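You operate a simulated robot arm through the tools that you are given. There is no shell and no other tool.

The job below is to be done with a simulated two-armed robot. You get a single attempt, and the scene is never put back.

JOB
Candle the turntable's eggs; move the cracked one to the short white rack.
Fine: all three on the white turntable; into the rack's free cup; lamp off, grey knob back at 1, no egg damaged, the others left in their cups.
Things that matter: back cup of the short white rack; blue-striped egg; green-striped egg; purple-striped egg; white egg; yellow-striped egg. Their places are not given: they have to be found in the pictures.

The check looks at the end state, three seconds after you hand in, the way a careful person would. Anything else that was tipped, shoved, dropped, spilled or broken makes it a failure.

ROBOT AND FRAMES
Two 7-joint arms with two-finger parallel grippers on one trunk that stands fixed in place. Base frame: the origin is at the foot of the trunk, x ahead of it, y to its left, z up. Lengths are in m, angles in degrees, forces in N, time in s.
The left shoulder is at [0.06, 0.143, 0.926], the right one opposite. With the tool pointing down near the work surface each hand reaches from about 0.32 to 0.74 m from the base axis, measured 20 degrees to its own side. Payload 1.57 kg a hand.
The TCP of each hand is the grasp point between the finger pads, 0.03 m short of the fingertips. In the tool frame z runs along the fingers and y along their closing line. Largest opening 0.11 m; finger width 0.024, thickness 0.012; the body of the gripper, 0.048 by 0.112 m, starts 0.078 m behind the TCP.
Orientation is that of the tool frame in the base frame, as a unit quaternion [x, y, z, w]. With the fingers straight down and closing along the base's y, the tool's x points along the base's -x, its y along +y and its z along -z.

CONTROLS
- The arms move only by the tool nudge_tool. It takes "left_steps", "right_steps" or both (then of equal length, played together; a hand with none holds still); each is a list of rows, each an object (a shift or turn left out is 0, a gripper value left out holds the last) with "linear": the shift along the tool's x, y, z in m, a list of three; "rotation": the turn, a rotation vector about the tool's x, y, z in degrees, a list of three; "claw": the opening, from 0 (shut) to 1 (fully open). In form: [{"linear": [dx, dy, dz], "rotation": [rx, ry, rz], "claw": claw}, ...]. A call has 1 to 20 rows; each row is the pose to reach, as a shift and turn from the pose commanded when the call began, along the tool's axes at that moment. Rows are played at 5 a second. More than 0.05 m and 8.6 degrees between two rows, or a gripper value outside its range, and nothing of the call is played. Where a pose cannot be reached the arm comes as near as it can. A force on the tool above 60 N (or 10 N above the force at the start of the call, whichever is more), or a blocked arm, ends the call early, and 0.2 s more pass. Each finger travels about 0.045 m/s and halts on what it meets, pressing with about 42 N; the grip force reading is that of the motor and also rises with nothing between the fingers. The clock runs only during rows and for 0.2 s after the last one: add rows that repeat a pose to give the fingers time. The reply holds the time, the measured pose of the TCP, the force on the tool along the base axes, the opening and the grip force, in the units named above and with some noise, with the torque about the TCP (base axes, N m) and any sound that the robot's microphone picked up.
- Cameras (640 x 400 px; columns grow to the right, rows downward): "scene" is now at [0.0488, -0.0099, 1.5373]; the picture's right is [-0.13, -0.99, 0.00], its down [-0.74, 0.10, -0.67] and it looks along [0.66, -0.09, -0.74] (base axes); focal length 310 px, centre (320, 200). "left" rides on the left gripper at [0.07, -0.016, -0.141] in its tool frame; the picture's right is [0.23, 0.97, 0.00], its down [-0.86, 0.20, -0.48] and it looks along [-0.47, 0.11, 0.88] (tool axes); focal length 222 px, centre (320, 200). "right" rides on the right gripper at [0.07, 0.016, -0.141] in its tool frame; the picture's right is [-0.23, 0.97, 0.00], its down [-0.86, -0.20, -0.48] and it looks along [-0.47, -0.11, 0.88] (tool axes); focal length 222 px, centre (320, 200).
- get_image(camera): a new picture of that camera. The clock stands still meanwhile.
- slide_trunk(by): slides the trunk up (or, below 0, down) by that many m; the arms and the scene camera ride with it, the base frame stays. It gives what a move gives, with no picture.
- pan_tilt(pan, tilt): turns the head with the scene camera to pan (to the left, within 86 degrees either way) and tilt (down, from -29 to 69), counted from straight ahead of the robot. It gives what a move gives.
- measure_at(camera, pixels): for up to 12 pixels [column, row] of the newest picture of that camera ("zoom" is the newest enlarged one), the place [x, y, z] in the base frame of the surface seen there, good to about 0.002 m. The clock stands still meanwhile.
- inspect(camera, box): a new picture of the part [left, top, right, bottom] of that camera's present view, enlarged. The clock stands still meanwhile.
- job_done(): hands the job in; it is judged then, once.

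Open the grippers and draw the arms clear of the work before you hand the job in, unless the task says otherwise.

The tools are called after "Emit:" as a command line: name --argument value ..., lists and objects as JSON in quotes. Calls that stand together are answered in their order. nudge_tool: Moves the arms, as the interface text tells. Its arguments: {"type":"object","properties":{"left_steps":{"type":"array","items":{"type":"object","properties":{"linear":{"type":"array","items":{"type":"number"}},"rotation":{"type":"array","items":{"type":"number"}},"claw":{"type":"number"}}}},"right_steps":{"type":"array","items":{"type":"object","properties":{"linear":{"type":"array","items":{"type":"number"}},"rotation":{"type":"array","items":{"type":"number"}},"claw":{"type":"number"}}}}},"required":[]} The other tools are called the same way: slide_trunk (by) moves the trunk up or down; pan_tilt (pan, tilt) turns the head that bears the scene camera; get_image (camera) takes a picture; measure_at (camera, pixels) gives the place of the surface under pixels of a picture; inspect (camera, box) takes an enlarged picture of a part of a camera's view; job_done () hands the job in.

At the start:

```text
clock: 0.0
left_position: [0.5108, 0.1498, 1.0925]
left_ee_rot: [-0.001, 1.0, 0.0, 0.001]
left_wrist_force: [0.7, -0.6, 1.0]
left_ft_torque: [0.01, 0.03, 0.04]
left_width: 0.1098
left_grasp_force: 0.1
right_position: [0.4291, -0.1678, 1.0939]
right_ee_rot: [0.0, 1.0, 0.001, -0.001]
right_wrist_force: [0.2, -0.5, -0.4]
right_ft_torque: [0.0, 0.02, 0.01]
right_width: 0.1101
right_grasp_force: 0.1
trunk travel left (down, up): [-0.525, 0.065]
head pan, tilt (commanded): [-7.4, 48.0]
```

scene: 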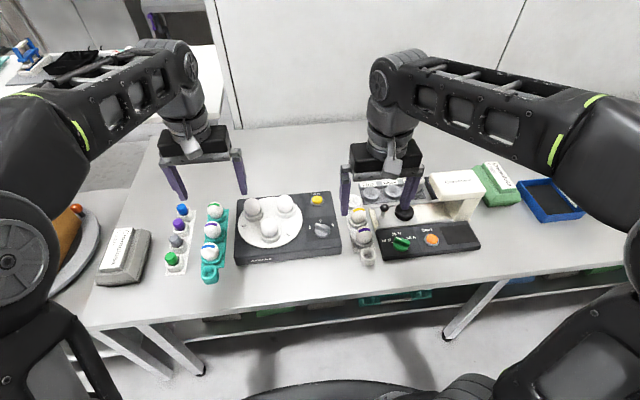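
right: 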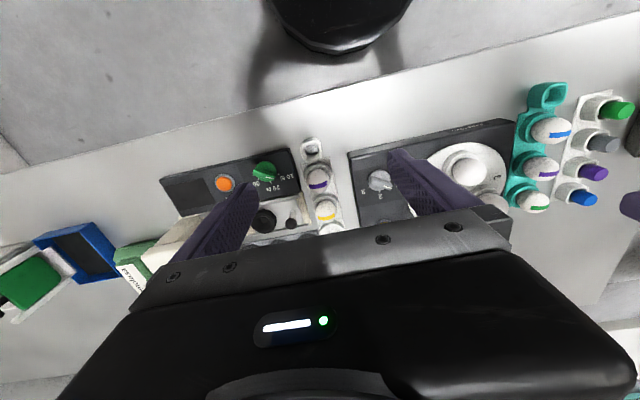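
left: 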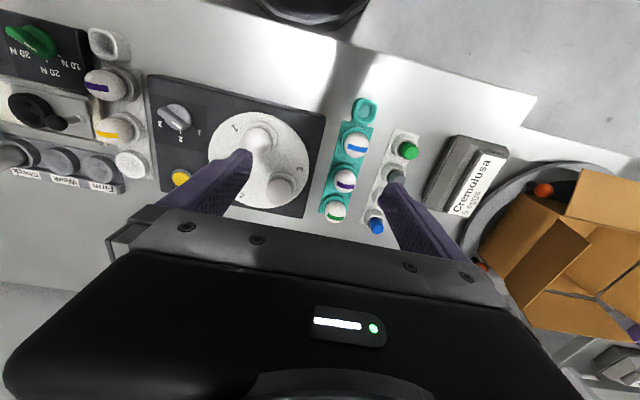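

The scene shows a dark box with a white turntable carrying three eggs (around 270,215), a teal rack to the left and a short white rack near (362,235). I take enlarged views to read the labels.

Emit:
inspect --camera "scene" --box '[220, 170, 350, 280]'

Emit:
inspect --camera "scene" --box '[330, 160, 500, 280]'

Emit:
inspect --camera "left" --box '[0, 0, 340, 230]'

Emit:
inspect --camera "right" --box '[150, 80, 520, 280]'

```text
3.64 times, centred on (285, 225) of scene
```

zoom: 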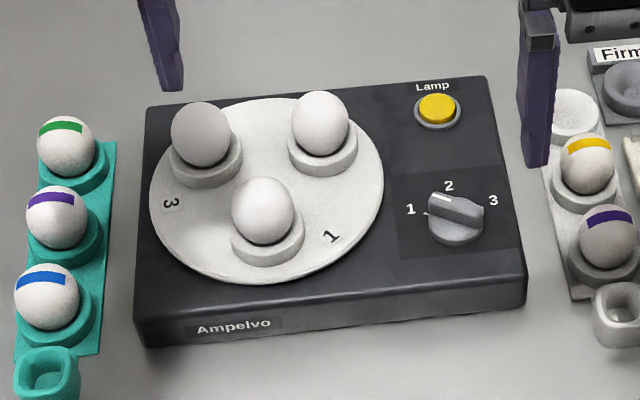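

```text
3.33 times, centred on (415, 220) of scene
```

zoom: 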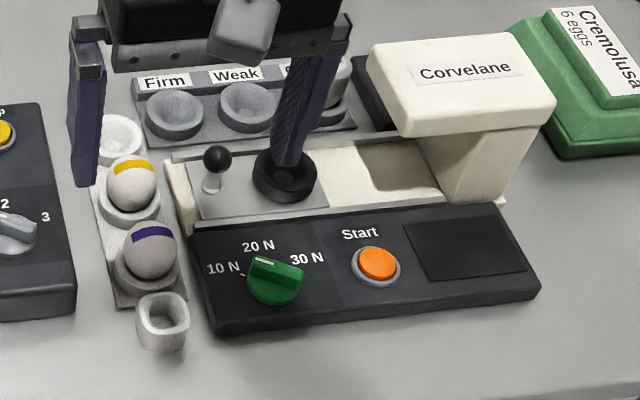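

```text
1.74 times, centred on (170, 115) of left
```

zoom: 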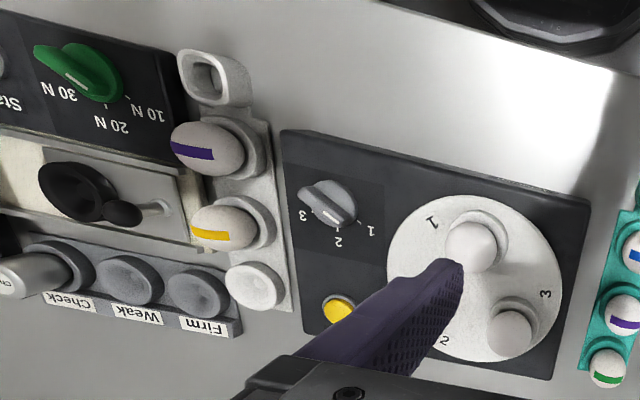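

```text
1.73 times, centred on (335, 180) of right
```

zoom: 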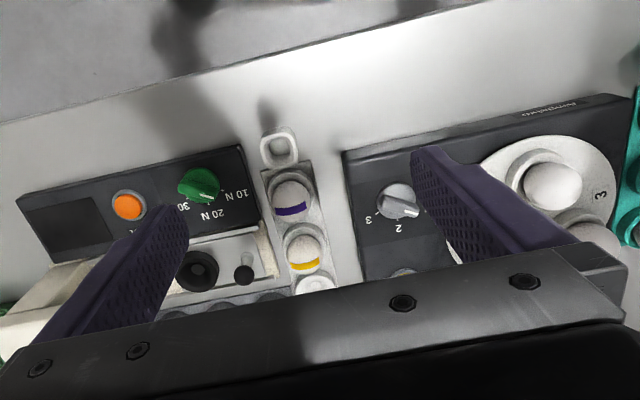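

The knob on the Ampelvo box sits near (322,229), the lamp button near (316,199) and the free back cup near (357,199). I zoom in further on the knob and measure key points.

Emit:
inspect --camera "scene" --box '[295, 185, 345, 245]'

Emit:
measure_at --camera "scene" --pixels '[[316, 199], [322, 229], [318, 226], [328, 230], [357, 199], [253, 205], [286, 202], [269, 228], [270, 215], [307, 230], [240, 262], [337, 190]]'

```text
6.67 times, centred on (320, 215) of scene
```

zoom: 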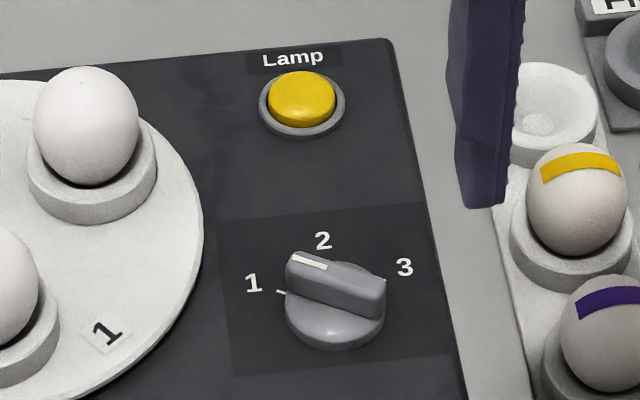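

```text
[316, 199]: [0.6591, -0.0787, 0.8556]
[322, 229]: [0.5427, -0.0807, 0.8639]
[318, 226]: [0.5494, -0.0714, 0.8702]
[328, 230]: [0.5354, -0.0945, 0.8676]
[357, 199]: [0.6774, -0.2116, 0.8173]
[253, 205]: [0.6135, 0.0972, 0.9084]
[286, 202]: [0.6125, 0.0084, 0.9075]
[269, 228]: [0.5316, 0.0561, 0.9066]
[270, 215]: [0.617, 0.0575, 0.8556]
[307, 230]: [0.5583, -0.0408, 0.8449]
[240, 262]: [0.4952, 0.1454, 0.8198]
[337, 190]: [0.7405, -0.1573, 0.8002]
```

The ridge with the white mark points towards the "1" side; I check that by measuring the tick, digits and ridge ends on this zoom.

Emit:
measure_at --camera "zoom" --pixels '[[280, 292], [253, 283], [323, 240], [404, 267], [294, 258], [325, 267], [380, 285], [335, 335], [300, 100], [345, 105], [540, 120], [550, 70]]'

Emit:
inspect --camera "left" --box '[140, 80, 240, 210]'

Emit:
inspect --camera "right" --box '[340, 150, 430, 240]'

```text
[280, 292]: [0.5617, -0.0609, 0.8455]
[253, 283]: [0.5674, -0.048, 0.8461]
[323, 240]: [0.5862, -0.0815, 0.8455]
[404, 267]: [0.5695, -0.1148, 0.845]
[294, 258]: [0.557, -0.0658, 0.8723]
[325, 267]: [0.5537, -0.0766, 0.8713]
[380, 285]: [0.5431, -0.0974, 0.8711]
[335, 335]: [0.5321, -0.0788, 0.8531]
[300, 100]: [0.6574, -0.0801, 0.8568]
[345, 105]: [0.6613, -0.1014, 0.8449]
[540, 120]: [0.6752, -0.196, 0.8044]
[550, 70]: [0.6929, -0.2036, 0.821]
```

```text
3.08 times, centred on (190, 145) of left
```

zoom: 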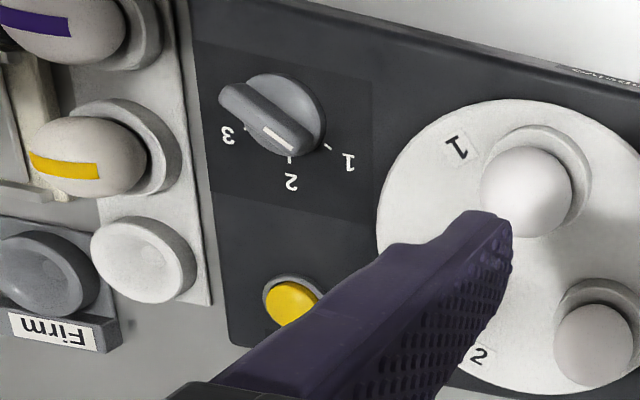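

```text
4.44 times, centred on (385, 195) of right
```

zoom: 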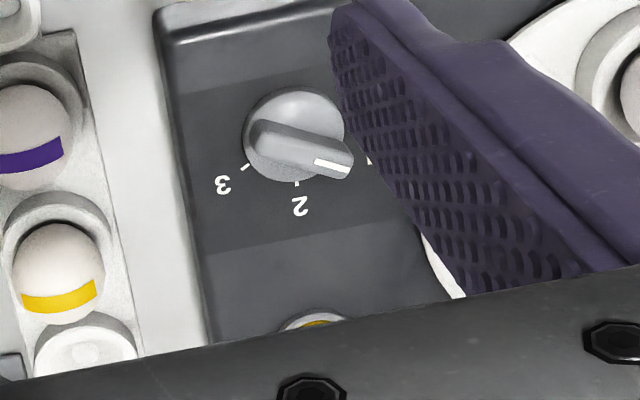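

The knob stands at 1 (ridge towards the digit 1 at about 60° from x), with 2 straight ahead and 3 at -60°. I draw the left arm aside and bring the right hand, shut, above the lamp button at (0.659, -0.079).

Emit:
nudge_tool --left_steps '[{"linear": [0.012, 0.025, 0]}, {"linear": [0.025, 0.05, 0]}, {"linear": [0.037, 0.075, 0]}, {"linear": [0.05, 0.1, 0]}, {"linear": [0.062, 0.125, 0]}, {"linear": [0.075, 0.15, 0]}, {"linear": [0.087, 0.175, 0]}, {"linear": [0.1, 0.2, 0]}]' --right_steps '[{"linear": [-0.028, 0.011, 0.0], "claw": 0.5}, {"linear": [-0.056, 0.022, 0.0], "claw": 0.2}, {"linear": [-0.085, 0.033, 0.01], "claw": 0.0}, {"linear": [-0.113, 0.044, 0.025]}, {"linear": [-0.141, 0.056, 0.04]}, {"linear": [-0.17, 0.067, 0.06]}, {"linear": [-0.198, 0.078, 0.075]}, {"linear": [-0.228, 0.089, 0.09]}]'

```text
clock: 1.8
left_position: [0.4105, 0.3485, 1.0944]
left_ee_rot: [0.0, 1.0, 0.0, 0.001]
left_wrist_force: [0.3, 0.2, 0.1]
left_ft_torque: [0.0, -0.01, 0.01]
left_width: 0.1101
left_grasp_force: 0.0
right_position: [0.6201, -0.0938, 1.0236]
right_ee_rot: [-0.001, 1.0, 0.0, 0.002]
right_wrist_force: [-0.2, -0.2, -0.1]
right_ft_torque: [0.05, 0.0, 0.02]
right_width: 0.0002
right_grasp_force: 21.4
right hand out of reach, approached as far as the arm can: row 7, 8
trunk travel left (down, up): [-0.525, 0.065]
head pan, tilt (commanded): [-7.4, 48.0]
```

The right hand stopped short at (0.620, -0.094, 1.024), so reach at this height is limited. I raise the trunk by 0.06 to gain horizontal reach.

Emit:
slide_trunk --by 0.06

Emit:
get_image --camera "scene"

Emit:
get_image --camera "right"

```text
clock: 2.8
left_position: [0.412, 0.3482, 1.1536]
left_ee_rot: [0.0, 1.0, 0.0, -0.001]
left_wrist_force: [1.1, -0.1, 0.8]
left_ft_torque: [0.01, 0.03, 0.02]
left_width: 0.11
left_grasp_force: 0.0
right_position: [0.6194, -0.0943, 1.083]
right_ee_rot: [0.0, 1.0, 0.001, 0.002]
right_wrist_force: [0.2, -0.9, -0.6]
right_ft_torque: [-0.01, 0.01, 0.01]
right_width: 0.0
right_grasp_force: 21.0
trunk travel left (down, up): [-0.585, 0.005]
head pan, tilt (commanded): [-7.4, 48.0]
```

```text
taken
```

scene: 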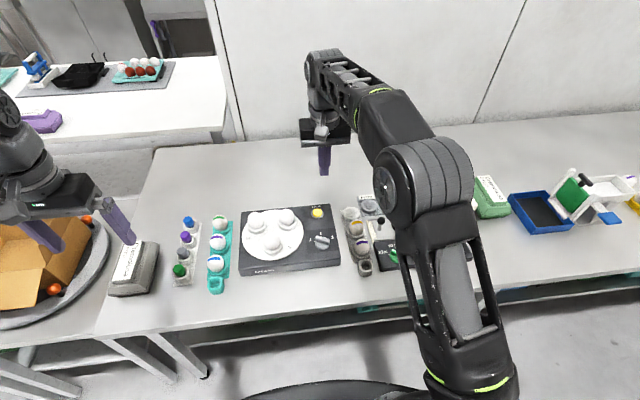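

```text
taken
```

right: 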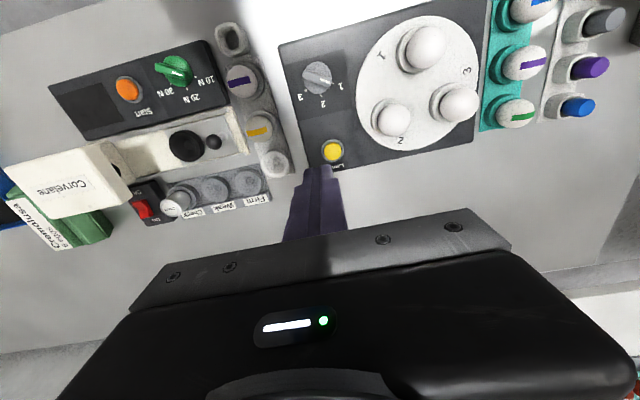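

Now both hands are clear and the whole board is visible. I lower the right hand by 0.10 over the button area and read where it ends up.

Emit:
nudge_tool --right_steps '[{"linear": [0, 0, 0.03], "claw": 0}, {"linear": [0, 0, 0.06], "claw": 0}, {"linear": [0, 0, 0.1], "claw": 0}, {"linear": [0, 0, 0.1], "claw": 0}]'

```text
clock: 3.8
left_position: [0.4106, 0.3495, 1.1541]
left_ee_rot: [-0.001, 1.0, -0.001, 0.0]
left_wrist_force: [0.2, -0.2, 0.1]
left_ft_torque: [0.02, -0.03, -0.03]
left_width: 0.11
left_grasp_force: 0.1
right_position: [0.6209, -0.0933, 0.9841]
right_ee_rot: [0.0, 1.0, 0.0, 0.001]
right_wrist_force: [0.0, 0.0, -0.1]
right_ft_torque: [0.01, -0.03, -0.02]
right_width: 0.0
right_grasp_force: 21.2
trunk travel left (down, up): [-0.585, 0.005]
head pan, tilt (commanded): [-7.4, 48.0]
```

The hand is at (0.621, -0.093, 0.984), so the command was clamped there. I move it to (0.659, -0.079) and down to z about 0.92, just above the yellow button.

Emit:
nudge_tool --right_steps '[{"linear": [-0.02, 0.007, 0.0]}, {"linear": [-0.039, 0.0145, 0.02]}, {"linear": [-0.039, 0.0145, 0.04]}, {"linear": [-0.039, 0.0145, 0.06]}, {"linear": [-0.039, 0.0145, 0.06]}]'

Emit:
get_image --camera "right"

Emit:
inspect --camera "scene" --box '[230, 180, 370, 290]'

```text
clock: 5.0
left_position: [0.41, 0.3486, 1.1532]
left_ee_rot: [-0.001, 1.0, 0.0, 0.0]
left_wrist_force: [-0.3, 1.0, -0.1]
left_ft_torque: [0.0, -0.01, 0.0]
left_width: 0.11
left_grasp_force: 0.0
right_position: [0.6605, -0.0785, 0.9233]
right_ee_rot: [0.0, 1.0, 0.0, 0.002]
right_wrist_force: [-1.1, 0.3, 0.2]
right_ft_torque: [0.0, -0.01, -0.03]
right_width: 0.0
right_grasp_force: 21.6
trunk travel left (down, up): [-0.585, 0.005]
head pan, tilt (commanded): [-7.4, 48.0]
```

```text
taken
```

right: 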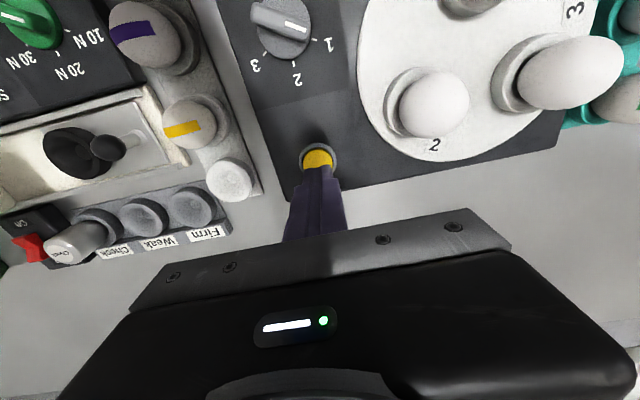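

```text
3.64 times, centred on (300, 235) of scene
```

zoom: 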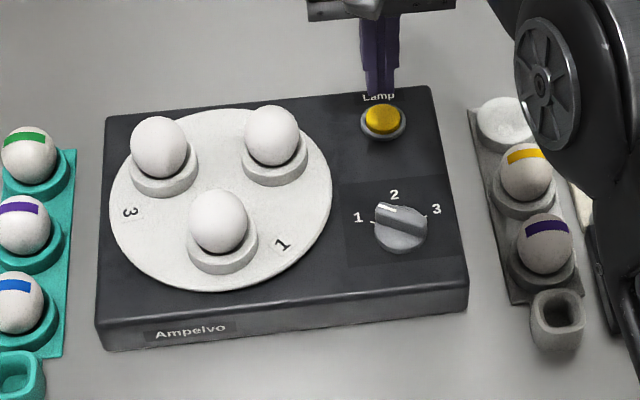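

The fingertip hovers over the button at right-camera (318,158). I measure the button once more to be sure of its centre before pressing.

Emit:
measure_at --camera "zoom" --pixels '[[383, 118], [367, 118], [399, 118], [383, 132], [383, 108], [400, 245], [376, 208], [424, 238], [374, 245], [395, 195], [358, 217], [436, 210]]'

```text
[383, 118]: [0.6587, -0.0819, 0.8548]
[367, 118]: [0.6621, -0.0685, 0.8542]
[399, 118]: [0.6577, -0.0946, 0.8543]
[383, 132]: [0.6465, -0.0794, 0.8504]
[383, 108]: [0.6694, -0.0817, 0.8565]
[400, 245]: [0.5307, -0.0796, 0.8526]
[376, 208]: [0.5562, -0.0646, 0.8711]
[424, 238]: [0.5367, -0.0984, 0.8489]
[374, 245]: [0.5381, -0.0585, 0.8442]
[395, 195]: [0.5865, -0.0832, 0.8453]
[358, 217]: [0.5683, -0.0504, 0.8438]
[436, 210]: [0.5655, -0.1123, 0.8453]
```

Button centre is about (0.660, -0.0815, 0.855), so contact should come at TCP z ≈ 0.885. I go down in small steps to press and come back up in the same call.

Emit:
nudge_tool --right_steps '[{"linear": [0, -0.003, 0.015]}, {"linear": [0, -0.003, 0.03]}, {"linear": [0, -0.003, 0.034]}, {"linear": [0, -0.003, 0.037]}, {"linear": [0, -0.003, 0.039]}, {"linear": [0, -0.003, 0.041]}]'

Emit:
inspect --camera "scene" --box '[230, 180, 370, 290]'

```text
clock: 6.4
left_position: [0.4114, 0.349, 1.1541]
left_ee_rot: [0.0, 1.0, 0.0, 0.001]
left_wrist_force: [-0.1, 0.0, 0.1]
left_ft_torque: [0.02, -0.02, 0.02]
left_width: 0.1099
left_grasp_force: 0.1
right_position: [0.6584, -0.0826, 0.8827]
right_ee_rot: [-0.001, 1.0, 0.0, 0.002]
right_wrist_force: [-0.4, -0.6, 3.3]
right_ft_torque: [-0.03, 0.05, 0.0]
right_width: 0.0
right_grasp_force: 21.5
trunk travel left (down, up): [-0.585, 0.005]
head pan, tilt (commanded): [-7.4, 48.0]
heard: click
```

```text
3.64 times, centred on (300, 235) of scene
```

zoom: 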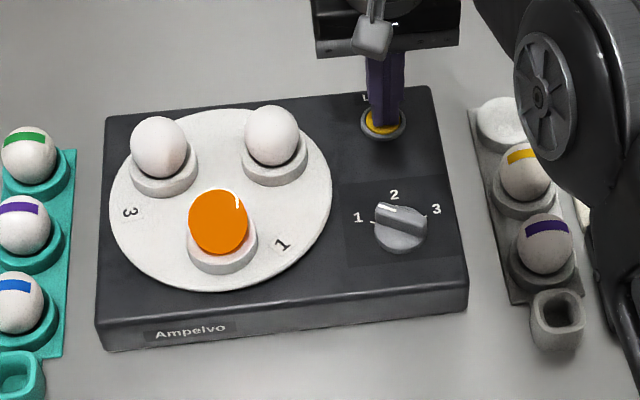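

A click was heard and the front egg now glows orange, with a white streak near (238,200) of the zoom. I lift the hand and take a close look at that egg.

Emit:
nudge_tool --right_steps '[{"linear": [0, 0, -0.01]}, {"linear": [0, 0, -0.03]}, {"linear": [0, 0, -0.06]}, {"linear": [0, 0, -0.06]}]'

Emit:
inspect --camera "scene" --box '[262, 215, 302, 260]'

Emit:
get_image --camera "right"

Emit:
get_image --camera "left"

```text
clock: 7.4
left_position: [0.411, 0.349, 1.1543]
left_ee_rot: [-0.001, 1.0, 0.0, 0.001]
left_wrist_force: [0.2, 0.7, 0.1]
left_ft_torque: [0.03, -0.01, 0.03]
left_width: 0.1099
left_grasp_force: 0.0
right_position: [0.6588, -0.0835, 0.9435]
right_ee_rot: [0.0, 1.0, 0.0, 0.002]
right_wrist_force: [-0.5, 0.2, 0.5]
right_ft_torque: [0.01, 0.01, 0.01]
right_width: 0.0001
right_grasp_force: 21.4
trunk travel left (down, up): [-0.585, 0.005]
head pan, tilt (commanded): [-7.4, 48.0]
```

```text
8.89 times, centred on (282, 238) of scene
```

zoom: 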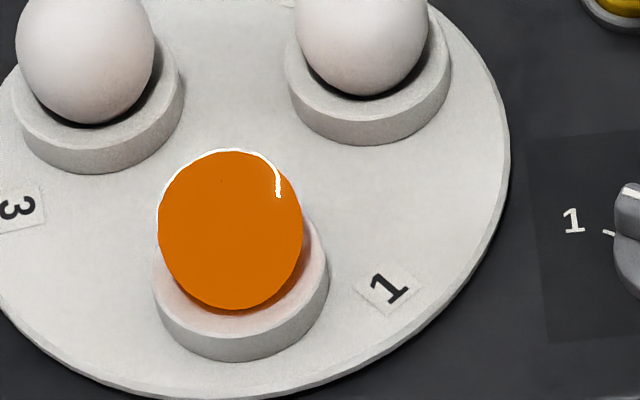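

```text
taken
```

right: 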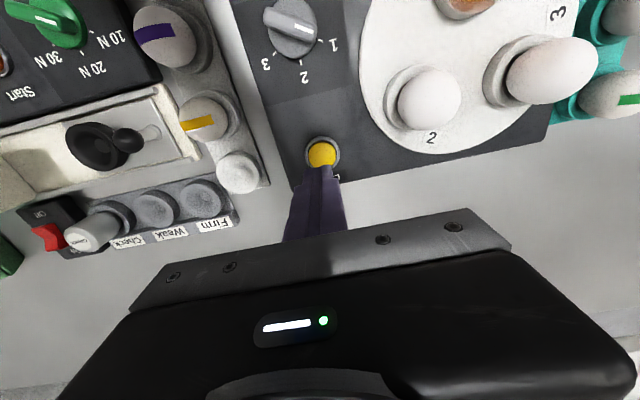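

```text
taken
```

left: 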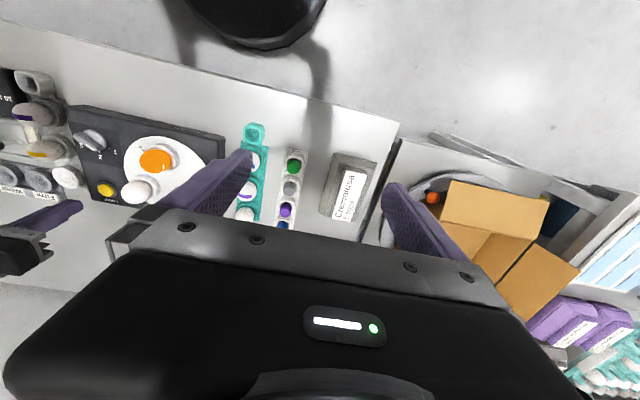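

The lit front egg shows a white line along its top right (zoom 278,195); this could be a crack or rim. I look at the same egg from the left and right cameras.

Emit:
inspect --camera "left" --box '[125, 135, 190, 185]'

Emit:
inspect --camera "right" --box '[400, 0, 520, 75]'

```text
8.00 times, centred on (158, 160) of left
```

zoom: 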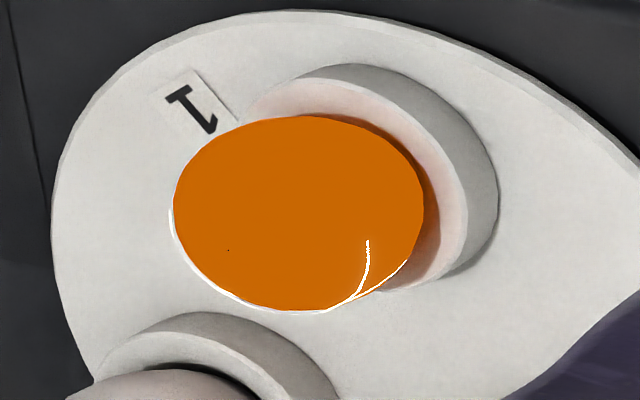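

```text
5.33 times, centred on (460, 38) of right
```

zoom: 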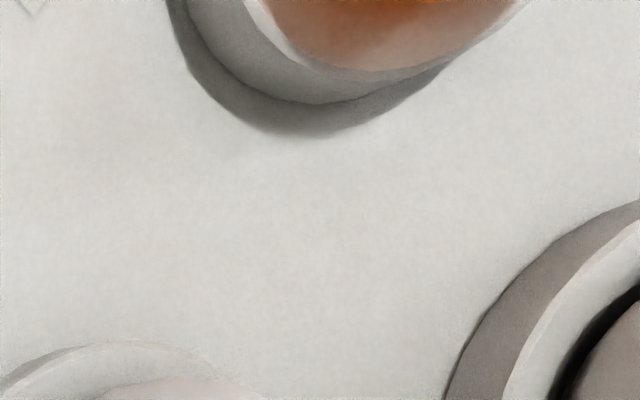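

In both views there's a short hooked white line, but it may be glare, so comparison with the other eggs is needed. I bring the right hand back over the knob at about (0.5475, -0.082), turn it 60° to match the ridge and open it partly.

Emit:
nudge_tool --right_steps '[{"linear": [0.014, 0.0, -0.02], "rotation": [0, 0, -7.5], "claw": 0.2}, {"linear": [0.028, 0.0, -0.02], "rotation": [0, 0, -15], "claw": 0.4}, {"linear": [0.042, 0.0, -0.02], "rotation": [0, 0, -22.5], "claw": 0.45}, {"linear": [0.056, 0.0, -0.02], "rotation": [0, 0, -30], "claw": 0.45}, {"linear": [0.07, 0.0, -0.02], "rotation": [0, 0, -37.5]}, {"linear": [0.084, 0.001, -0.02], "rotation": [0, 0, -45]}, {"linear": [0.098, 0.001, -0.02], "rotation": [0, 0, -52.5]}, {"linear": [0.111, 0.0015, -0.02], "rotation": [0, 0, -60]}, {"linear": [0.111, 0.0015, -0.02], "rotation": [0, 0, -60]}]'

Emit:
get_image --camera "right"

Emit:
get_image --camera "scene"

```text
clock: 9.4
left_position: [0.411, 0.3484, 1.1544]
left_ee_rot: [0.0, 1.0, 0.0, 0.0]
left_wrist_force: [-0.4, 0.9, -0.2]
left_ft_torque: [-0.02, 0.01, 0.01]
left_width: 0.1099
left_grasp_force: 0.0
right_position: [0.5473, -0.0813, 0.9622]
right_ee_rot: [-0.5, 0.866, 0.0, 0.001]
right_wrist_force: [-0.6, 0.1, 0.5]
right_ft_torque: [0.04, -0.04, 0.0]
right_width: 0.0497
right_grasp_force: 0.0
trunk travel left (down, up): [-0.585, 0.005]
head pan, tilt (commanded): [-7.4, 48.0]
```

```text
taken
```

right: 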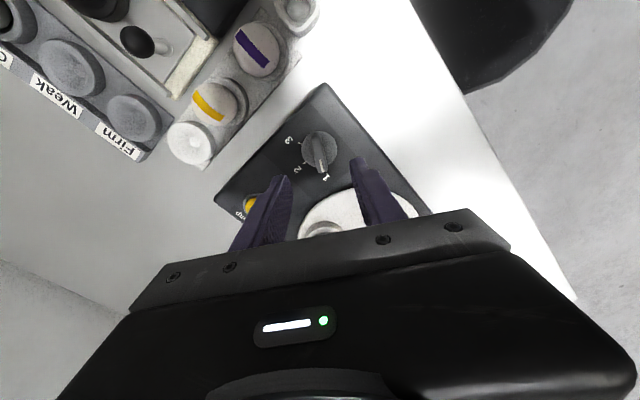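

```text
taken
```

scene: 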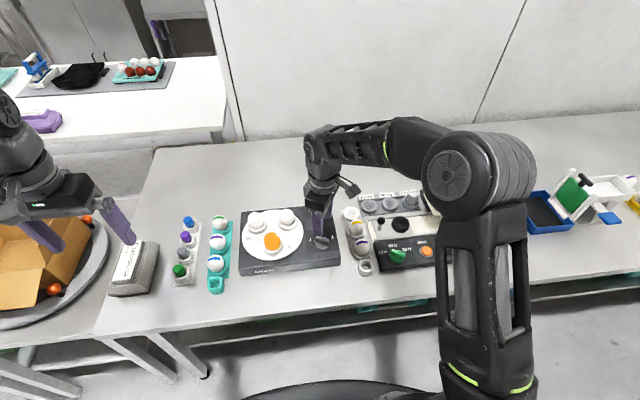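

The knob is at right-camera (320,150) with the ridge running between the finger planes. I zoom in and measure its ridge, disc and panel heights.

Emit:
inspect --camera "right" --box '[275, 115, 365, 195]'

```text
5.00 times, centred on (320, 155) of right
```

zoom: 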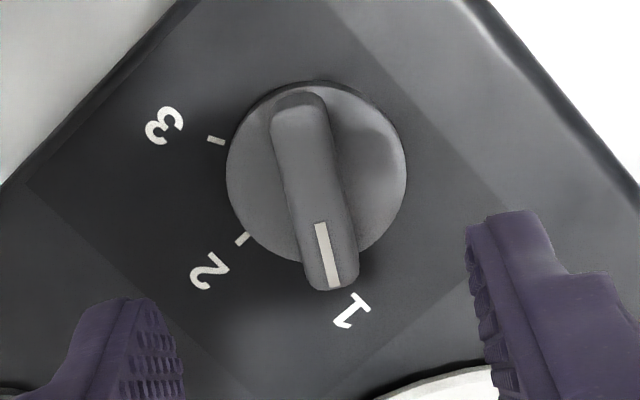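

Emit:
measure_at --camera "zoom" --pixels '[[300, 115], [334, 280], [318, 195], [245, 175], [385, 165], [370, 110], [275, 230], [365, 225], [335, 92], [245, 239], [214, 140], [350, 305]]'

```text
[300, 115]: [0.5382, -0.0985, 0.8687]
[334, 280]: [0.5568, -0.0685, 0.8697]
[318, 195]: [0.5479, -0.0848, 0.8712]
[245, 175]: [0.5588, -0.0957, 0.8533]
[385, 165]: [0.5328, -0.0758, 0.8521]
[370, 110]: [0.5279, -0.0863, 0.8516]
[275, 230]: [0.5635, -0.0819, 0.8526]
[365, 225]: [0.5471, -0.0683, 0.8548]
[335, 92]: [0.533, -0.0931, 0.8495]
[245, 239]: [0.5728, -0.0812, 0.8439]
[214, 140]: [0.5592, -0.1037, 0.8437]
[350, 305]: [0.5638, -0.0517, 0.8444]
```

Ridge spans (0.538,-0.0985) to (0.557,-0.0685) at z 0.871, disc top 0.8525, centre about (0.5475,-0.083). I descend to TCP z ≈ 0.8865 so the tips stay above the disc, and close lightly on the ridge.

Emit:
nudge_tool --right_steps '[{"linear": [0.0014, -0.001, 0.025]}, {"linear": [0.0014, -0.001, 0.05]}, {"linear": [0.0014, -0.001, 0.068]}, {"linear": [0.0014, -0.001, 0.0755]}, {"linear": [0.0014, -0.001, 0.0755], "claw": 0.3}, {"linear": [0.0014, -0.001, 0.0755], "claw": 0.15}, {"linear": [0.0014, -0.001, 0.0755], "claw": 0.08}, {"linear": [0.0014, -0.001, 0.0755], "claw": 0.08}, {"linear": [0.0014, -0.001, 0.0755], "claw": 0.08}]'

Emit:
inspect --camera "scene" --box '[230, 190, 360, 280]'

```text
clock: 11.4
left_position: [0.4105, 0.3491, 1.155]
left_ee_rot: [-0.001, 1.0, 0.0, 0.0]
left_wrist_force: [-0.2, -0.1, -0.1]
left_ft_torque: [-0.01, -0.03, -0.03]
left_width: 0.1099
left_grasp_force: 0.1
right_position: [0.55, -0.0829, 0.8875]
right_ee_rot: [-0.5, 0.866, -0.001, 0.001]
right_wrist_force: [-0.9, 0.5, -1.9]
right_ft_torque: [0.23, 0.06, -0.01]
right_width: 0.0123
right_grasp_force: 29.6
trunk travel left (down, up): [-0.585, 0.005]
head pan, tilt (commanded): [-7.4, 48.0]
```

```text
4.44 times, centred on (295, 235) of scene
```

zoom: 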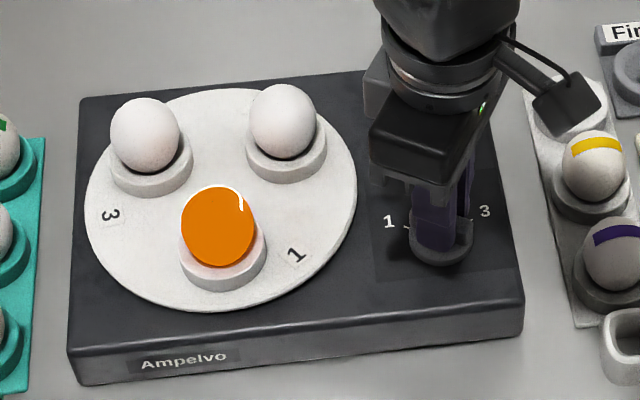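

The ridge is held at 12.3 mm opening. I turn the knob 60° clockwise seen from above (towards 2) in 6° rows.

Emit:
nudge_tool --right_steps '[{"rotation": [0, 0, 6]}, {"rotation": [0, 0, 12]}, {"rotation": [0, 0, 18]}, {"rotation": [0, 0, 24]}, {"rotation": [0, 0, 30]}, {"rotation": [0, 0, 36]}, {"rotation": [0, 0, 42]}, {"rotation": [0, 0, 48]}, {"rotation": [0, 0, 54]}, {"rotation": [0, 0, 60]}, {"rotation": [0, 0, 60]}]'

Emit:
inspect --camera "scene" --box '[230, 190, 360, 280]'

```text
clock: 13.8
left_position: [0.4109, 0.3497, 1.1533]
left_ee_rot: [-0.002, 1.0, 0.0, 0.001]
left_wrist_force: [-0.9, -0.5, 0.2]
left_ft_torque: [0.0, -0.01, -0.02]
left_width: 0.11
left_grasp_force: 0.0
right_position: [0.5471, -0.081, 0.8866]
right_ee_rot: [0.0, 1.0, 0.0, 0.001]
right_wrist_force: [-6.7, 8.8, -9.1]
right_ft_torque: [0.18, 0.04, 0.01]
right_width: 0.0122
right_grasp_force: 29.4
trunk travel left (down, up): [-0.585, 0.005]
head pan, tilt (commanded): [-7.4, 48.0]
```

```text
4.44 times, centred on (295, 235) of scene
```

zoom: 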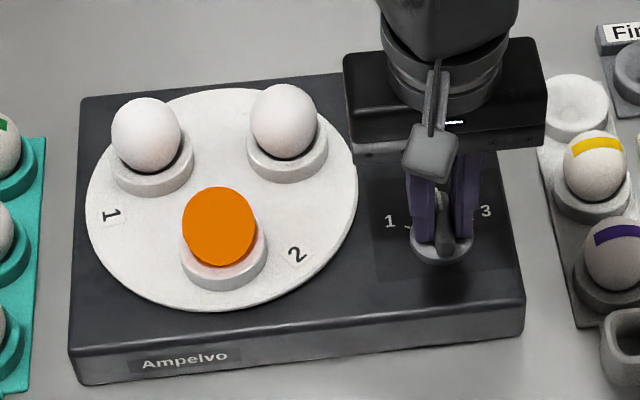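

The table turned: label 2 is at the front and this egg shows a plain orange glow without a white line. I check it from the left camera as well before going on.

Emit:
inspect --camera "left" --box '[125, 135, 190, 185]'

Emit:
inspect --camera "scene" --box '[255, 225, 290, 255]'

```text
8.00 times, centred on (158, 160) of left
```

zoom: 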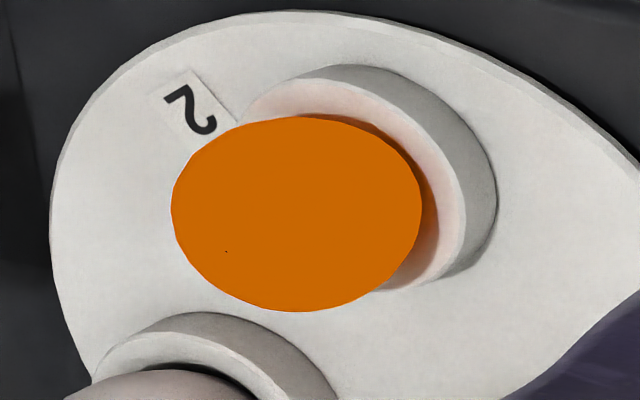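

```text
13.33 times, centred on (272, 240) of scene
```

zoom: 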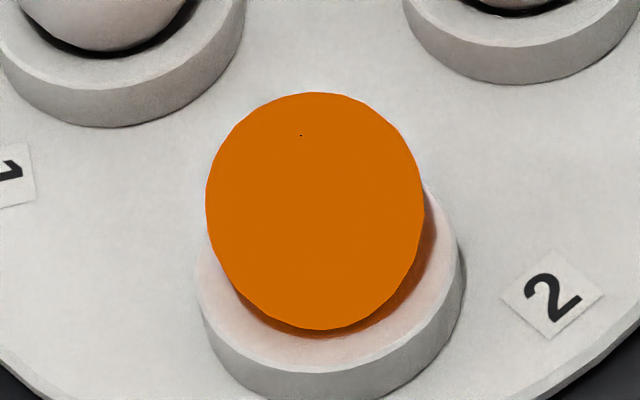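

Egg 2 is clean in both views. I turn the knob another 60° to 3.

Emit:
nudge_tool --right_steps '[{"rotation": [0, 0, 6]}, {"rotation": [0, 0, 12]}, {"rotation": [0, 0, 18]}, {"rotation": [0, 0, 24]}, {"rotation": [0, 0, 30]}, {"rotation": [0, 0, 36]}, {"rotation": [0, 0, 42]}, {"rotation": [0, 0, 48]}, {"rotation": [0, 0, 54]}, {"rotation": [0, 0, 60]}, {"rotation": [0, 0, 60]}]'

Emit:
inspect --camera "scene" --box '[230, 190, 360, 280]'

Emit:
inspect --camera "left" --box '[125, 135, 190, 185]'

Emit:
inspect --camera "scene" --box '[255, 225, 290, 255]'

```text
clock: 16.2
left_position: [0.4112, 0.3509, 1.1533]
left_ee_rot: [-0.001, 1.0, 0.0, 0.0]
left_wrist_force: [0.0, -0.1, 0.2]
left_ft_torque: [-0.01, 0.02, -0.01]
left_width: 0.11
left_grasp_force: 0.1
right_position: [0.5481, -0.0808, 0.8864]
right_ee_rot: [0.5, 0.866, 0.001, 0.001]
right_wrist_force: [-1.4, 19.5, -8.2]
right_ft_torque: [0.1, 0.08, -0.01]
right_width: 0.0124
right_grasp_force: 29.6
trunk travel left (down, up): [-0.585, 0.005]
head pan, tilt (commanded): [-7.4, 48.0]
```

```text
4.44 times, centred on (295, 235) of scene
```

zoom: 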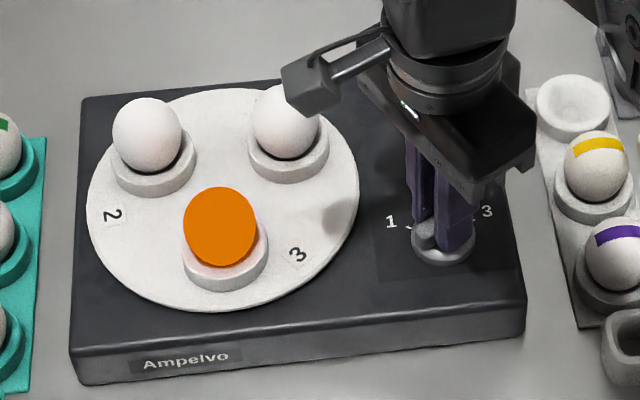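

```text
8.00 times, centred on (158, 160) of left
```

zoom: 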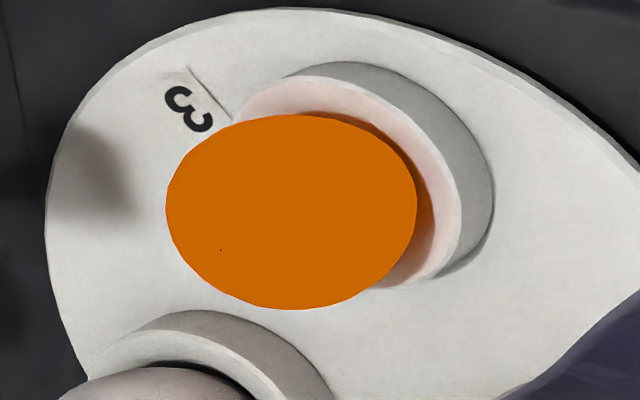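

```text
13.33 times, centred on (272, 240) of scene
```

zoom: 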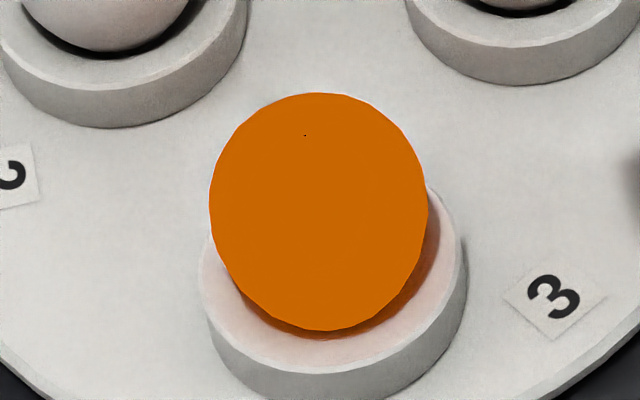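

Egg 3 is clean too, so egg 1 (the only one with the bright line when lit) is the cracked one; with the knob at 3 it now stands at the back-right of the table. I release the knob, lift, and turn the hand back to yaw 0.

Emit:
nudge_tool --right_steps '[{"claw": 0.25}, {"claw": 0.45}, {"claw": 0.45}, {"linear": [0, 0, -0.02], "claw": 0.45}, {"linear": [0, 0, -0.05]}, {"linear": [0, 0, -0.09]}, {"linear": [0, 0, -0.12]}, {"linear": [0, 0, -0.12]}]'

Emit:
nudge_tool --right_steps '[{"rotation": [0, 0, -7.5]}, {"rotation": [0, 0, -15]}, {"rotation": [0, 0, -22.5]}, {"rotation": [0, 0, -30]}, {"rotation": [0, 0, -37.5]}, {"rotation": [0, 0, -45]}, {"rotation": [0, 0, -52.5]}, {"rotation": [0, 0, -60]}, {"rotation": [0, 0, -60]}]'

Emit:
get_image --camera "scene"

Emit:
get_image --camera "right"

```text
clock: 18.0
left_position: [0.4111, 0.3496, 1.1542]
left_ee_rot: [-0.001, 1.0, 0.0, 0.001]
left_wrist_force: [-0.1, -0.2, 0.7]
left_ft_torque: [0.0, 0.03, 0.02]
left_width: 0.11
left_grasp_force: 0.0
right_position: [0.5461, -0.0832, 1.0062]
right_ee_rot: [0.5, 0.866, 0.001, 0.002]
right_wrist_force: [-0.2, -0.1, 0.2]
right_ft_torque: [0.04, -0.01, 0.02]
right_width: 0.0495
right_grasp_force: 0.1
trunk travel left (down, up): [-0.585, 0.005]
head pan, tilt (commanded): [-7.4, 48.0]
```

```text
clock: 20.0
left_position: [0.4115, 0.3491, 1.1546]
left_ee_rot: [-0.001, 1.0, 0.001, 0.0]
left_wrist_force: [0.7, -0.1, -0.1]
left_ft_torque: [-0.02, 0.01, -0.01]
left_width: 0.1098
left_grasp_force: 0.1
right_position: [0.5484, -0.0848, 1.0071]
right_ee_rot: [-0.001, 1.0, 0.001, 0.002]
right_wrist_force: [0.4, 0.0, 0.1]
right_ft_torque: [0.04, -0.01, -0.01]
right_width: 0.0494
right_grasp_force: 0.0
trunk travel left (down, up): [-0.585, 0.005]
head pan, tilt (commanded): [-7.4, 48.0]
```

```text
taken
```

scene: 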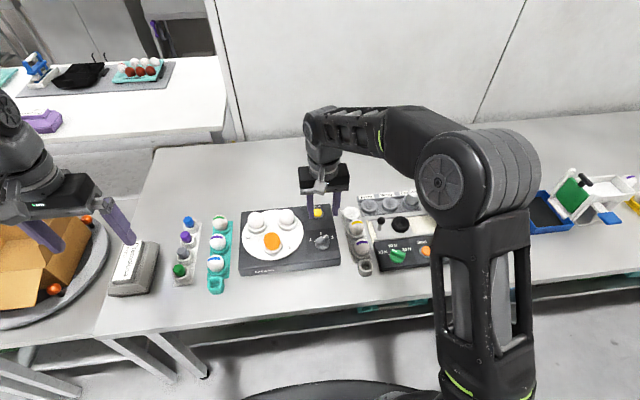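

```text
taken
```

right: 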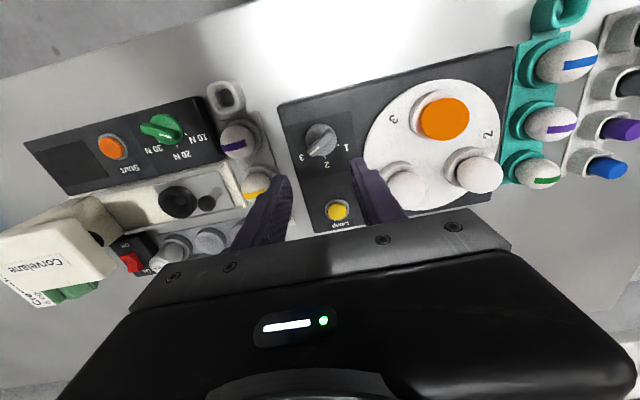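

The knob sits at 3 and the turntable eggs are intact. I zoom in on the turntable's back-right egg and on the short rack to measure them.

Emit:
inspect --camera "scene" --box '[240, 195, 310, 250]'

Emit:
measure_at --camera "zoom" --pixels '[[430, 130], [430, 110], [430, 90], [395, 140], [465, 140], [430, 185], [430, 225], [373, 150], [490, 150], [145, 145], [290, 320], [290, 345]]'

Emit:
inspect --camera "scene" --box '[325, 180, 425, 280]'

```text
7.27 times, centred on (275, 222) of scene
```

zoom: 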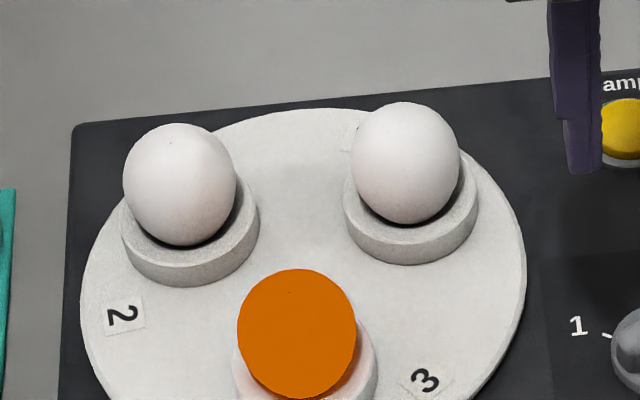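

```text
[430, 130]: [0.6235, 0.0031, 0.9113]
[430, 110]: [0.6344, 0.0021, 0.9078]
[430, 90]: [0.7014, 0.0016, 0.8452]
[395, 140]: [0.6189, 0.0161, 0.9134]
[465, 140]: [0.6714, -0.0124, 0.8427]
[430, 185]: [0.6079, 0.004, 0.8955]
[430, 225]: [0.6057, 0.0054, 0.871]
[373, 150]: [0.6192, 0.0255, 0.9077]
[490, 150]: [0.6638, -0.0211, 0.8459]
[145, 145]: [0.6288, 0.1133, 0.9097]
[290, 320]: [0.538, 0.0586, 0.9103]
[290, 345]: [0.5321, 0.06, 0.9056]
```

```text
4.00 times, centred on (375, 230) of scene
```

zoom: 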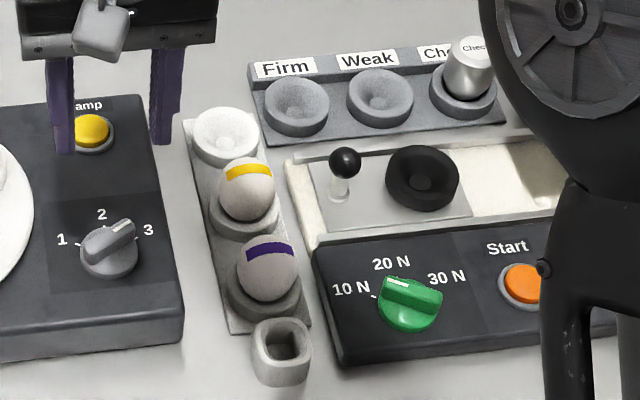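

The free back cup is at zoom (226,135), with the yellow-striped egg just in front at (247,188). I measure the cup's rim and floor, the neighbours and nearby obstacles.

Emit:
measure_at --camera "zoom" --pixels '[[226, 142], [196, 132], [257, 130], [226, 111], [228, 160], [247, 180], [247, 160], [268, 258], [300, 105], [268, 130], [290, 170], [180, 130]]'

Emit:
inspect --camera "right" --box '[180, 70, 290, 250]'

```text
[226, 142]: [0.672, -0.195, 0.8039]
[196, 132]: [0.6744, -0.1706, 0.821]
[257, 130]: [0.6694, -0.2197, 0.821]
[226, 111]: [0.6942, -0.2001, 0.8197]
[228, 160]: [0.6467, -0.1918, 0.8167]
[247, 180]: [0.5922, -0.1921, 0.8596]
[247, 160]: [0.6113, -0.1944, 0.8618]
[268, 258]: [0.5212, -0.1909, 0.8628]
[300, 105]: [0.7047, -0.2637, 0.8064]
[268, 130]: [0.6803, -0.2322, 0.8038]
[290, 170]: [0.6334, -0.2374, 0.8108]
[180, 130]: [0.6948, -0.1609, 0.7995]
```

```text
2.22 times, centred on (235, 160) of right
```

zoom: 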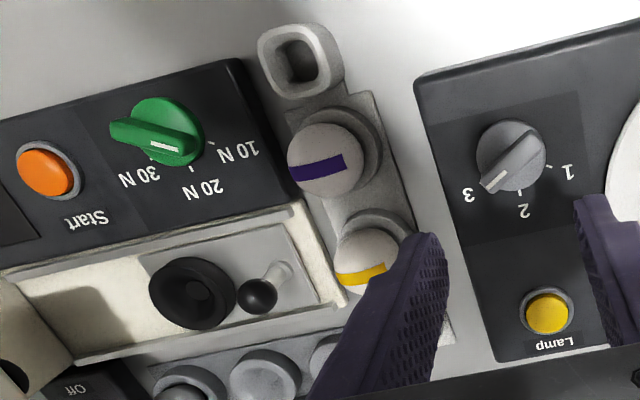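

Back cup centre is about (0.671,-0.1955) with rim z 0.821; the cracked egg's centre is near (0.626, 0.013) with its top near 0.913. I hover the right hand over that egg with the gripper opened to see it between the fingers.

Emit:
nudge_tool --right_steps '[{"linear": [-0.02, 0.025, 0.0], "claw": 0.65}, {"linear": [-0.04, 0.05, 0.0], "claw": 0.65}, {"linear": [-0.06, 0.075, 0.01]}, {"linear": [-0.0766, 0.098, 0.015]}, {"linear": [-0.0766, 0.098, 0.015]}]'

Emit:
get_image --camera "right"

Emit:
get_image --camera "scene"

```text
clock: 21.2
left_position: [0.4101, 0.3488, 1.1541]
left_ee_rot: [0.0, 1.0, 0.0, 0.0]
left_wrist_force: [-1.0, 0.7, 0.8]
left_ft_torque: [-0.03, 0.0, 0.01]
left_width: 0.1101
left_grasp_force: 0.2
right_position: [0.6235, 0.0148, 0.9886]
right_ee_rot: [0.0, 1.0, 0.0, 0.002]
right_wrist_force: [0.3, 0.2, 0.3]
right_ft_torque: [0.02, -0.03, 0.03]
right_width: 0.0715
right_grasp_force: 0.0
trunk travel left (down, up): [-0.585, 0.005]
head pan, tilt (commanded): [-7.4, 48.0]
```

```text
taken
```

right: 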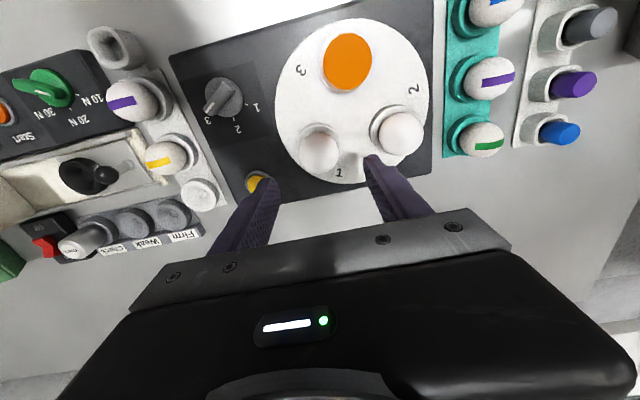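

```text
taken
```

scene: 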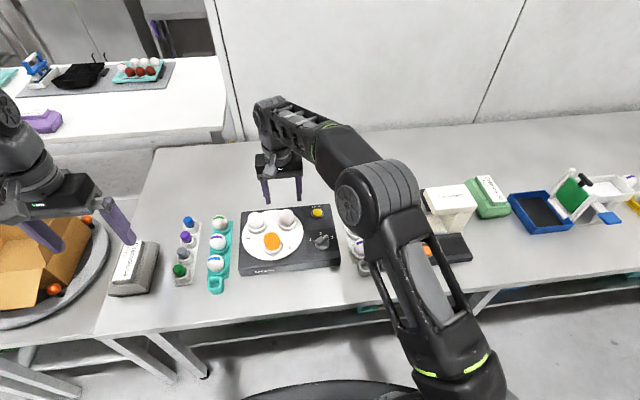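

Label 1 is beside the egg at right-camera (320,152), confirming it's egg 1 under the hand. I zoom in there and measure its outline and cup.

Emit:
inspect --camera "right" --box '[280, 115, 360, 190]'

```text
5.33 times, centred on (320, 152) of right
```

zoom: 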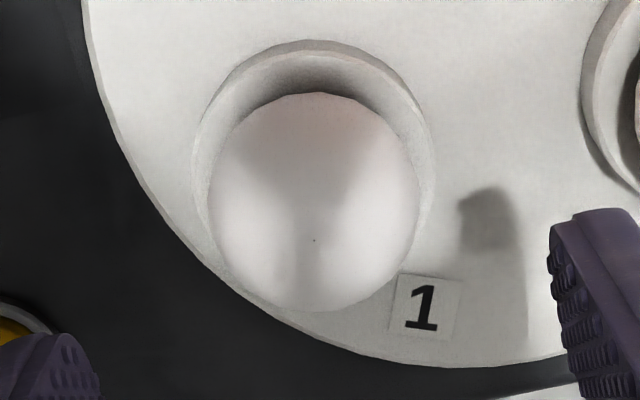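

Emit:
measure_at --camera "zoom" --pixels '[[313, 240], [313, 150], [313, 105], [218, 200], [410, 200], [313, 300], [260, 200], [365, 200], [313, 50], [200, 150], [425, 150], [313, 200]]'

```text
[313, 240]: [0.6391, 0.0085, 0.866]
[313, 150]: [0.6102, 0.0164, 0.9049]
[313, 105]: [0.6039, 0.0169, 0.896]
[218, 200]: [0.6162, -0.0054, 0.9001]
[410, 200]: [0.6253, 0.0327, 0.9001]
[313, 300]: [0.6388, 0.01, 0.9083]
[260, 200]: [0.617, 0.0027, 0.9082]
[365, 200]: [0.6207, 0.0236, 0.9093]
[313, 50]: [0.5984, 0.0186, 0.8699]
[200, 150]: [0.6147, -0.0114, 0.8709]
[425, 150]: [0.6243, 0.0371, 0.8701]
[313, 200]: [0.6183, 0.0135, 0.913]
```

Egg axis is at about (0.6235, 0.013), its cup rim is at z 0.870 and wider than the egg, so the tips must stay above 0.872. I descend to TCP z ≈ 0.903 with the gripper still open.

Emit:
nudge_tool --right_steps '[{"linear": [0, -0.0015, 0.025]}, {"linear": [0, -0.0015, 0.05]}, {"linear": [0, -0.0015, 0.07]}, {"linear": [0, -0.0015, 0.0805]}, {"linear": [0, -0.0015, 0.0855]}, {"linear": [0, -0.0015, 0.0855]}]'

Emit:
get_image --camera "right"

Emit:
inspect --camera "scene" --box '[240, 180, 340, 260]'

```text
clock: 22.6
left_position: [0.4105, 0.3482, 1.1539]
left_ee_rot: [-0.001, 1.0, 0.0, 0.001]
left_wrist_force: [0.6, -0.3, 0.2]
left_ft_torque: [0.02, -0.04, 0.02]
left_width: 0.1101
left_grasp_force: 0.1
right_position: [0.6252, 0.0144, 0.906]
right_ee_rot: [-0.001, 1.0, 0.0, 0.003]
right_wrist_force: [0.0, -0.5, -0.3]
right_ft_torque: [0.02, 0.03, 0.04]
right_width: 0.0717
right_grasp_force: 0.0
trunk travel left (down, up): [-0.585, 0.005]
head pan, tilt (commanded): [-7.4, 48.0]
```

```text
taken
```

right: 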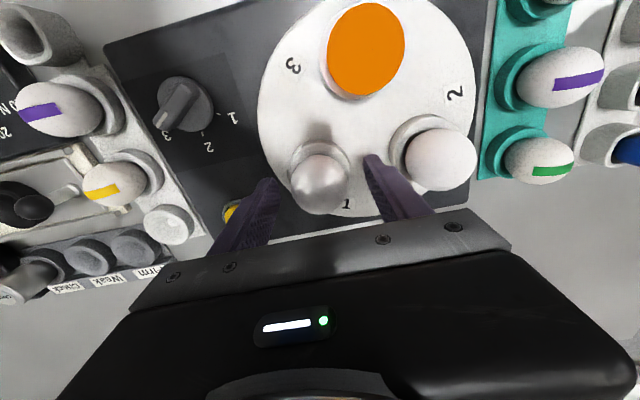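

```text
5.00 times, centred on (290, 220) of scene
```

zoom: 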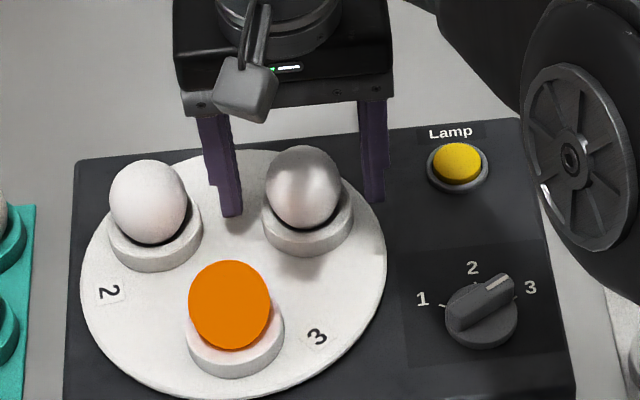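

The egg sits centred between the fingers (scene zoom 303 between 242 and 360). I close to 0.047 m, just wider than the egg, and then will creep inwards.

Emit:
nudge_tool --right_steps '[{"linear": [0, 0, 0.0015], "claw": 0.55}, {"linear": [0, 0, 0.0015], "claw": 0.48}, {"linear": [0, 0, 0.0015], "claw": 0.43}, {"linear": [0, 0, 0.0015], "claw": 0.43}]'

Emit:
inspect --camera "right" --box '[250, 110, 420, 220]'

```text
clock: 23.6
left_position: [0.4106, 0.3486, 1.1532]
left_ee_rot: [-0.002, 1.0, -0.001, -0.001]
left_wrist_force: [0.0, -0.7, -0.6]
left_ft_torque: [0.0, 0.0, 0.03]
left_width: 0.1099
left_grasp_force: 0.1
right_position: [0.6247, 0.0144, 0.9034]
right_ee_rot: [0.0, 1.0, 0.0, 0.002]
right_wrist_force: [0.2, -0.1, 0.1]
right_ft_torque: [0.0, -0.04, 0.0]
right_width: 0.0472
right_grasp_force: 0.1
trunk travel left (down, up): [-0.585, 0.005]
head pan, tilt (commanded): [-7.4, 48.0]
```

```text
3.64 times, centred on (335, 165) of right
```

zoom: 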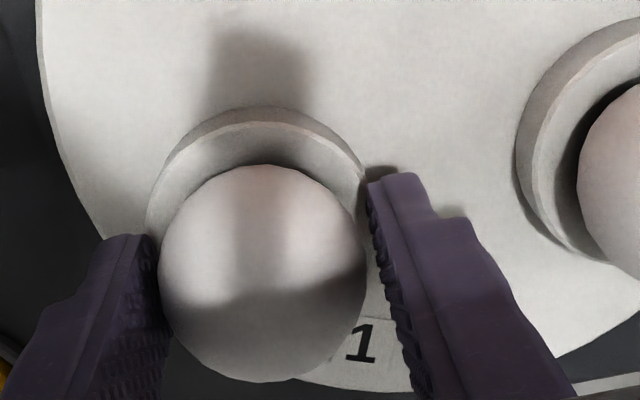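

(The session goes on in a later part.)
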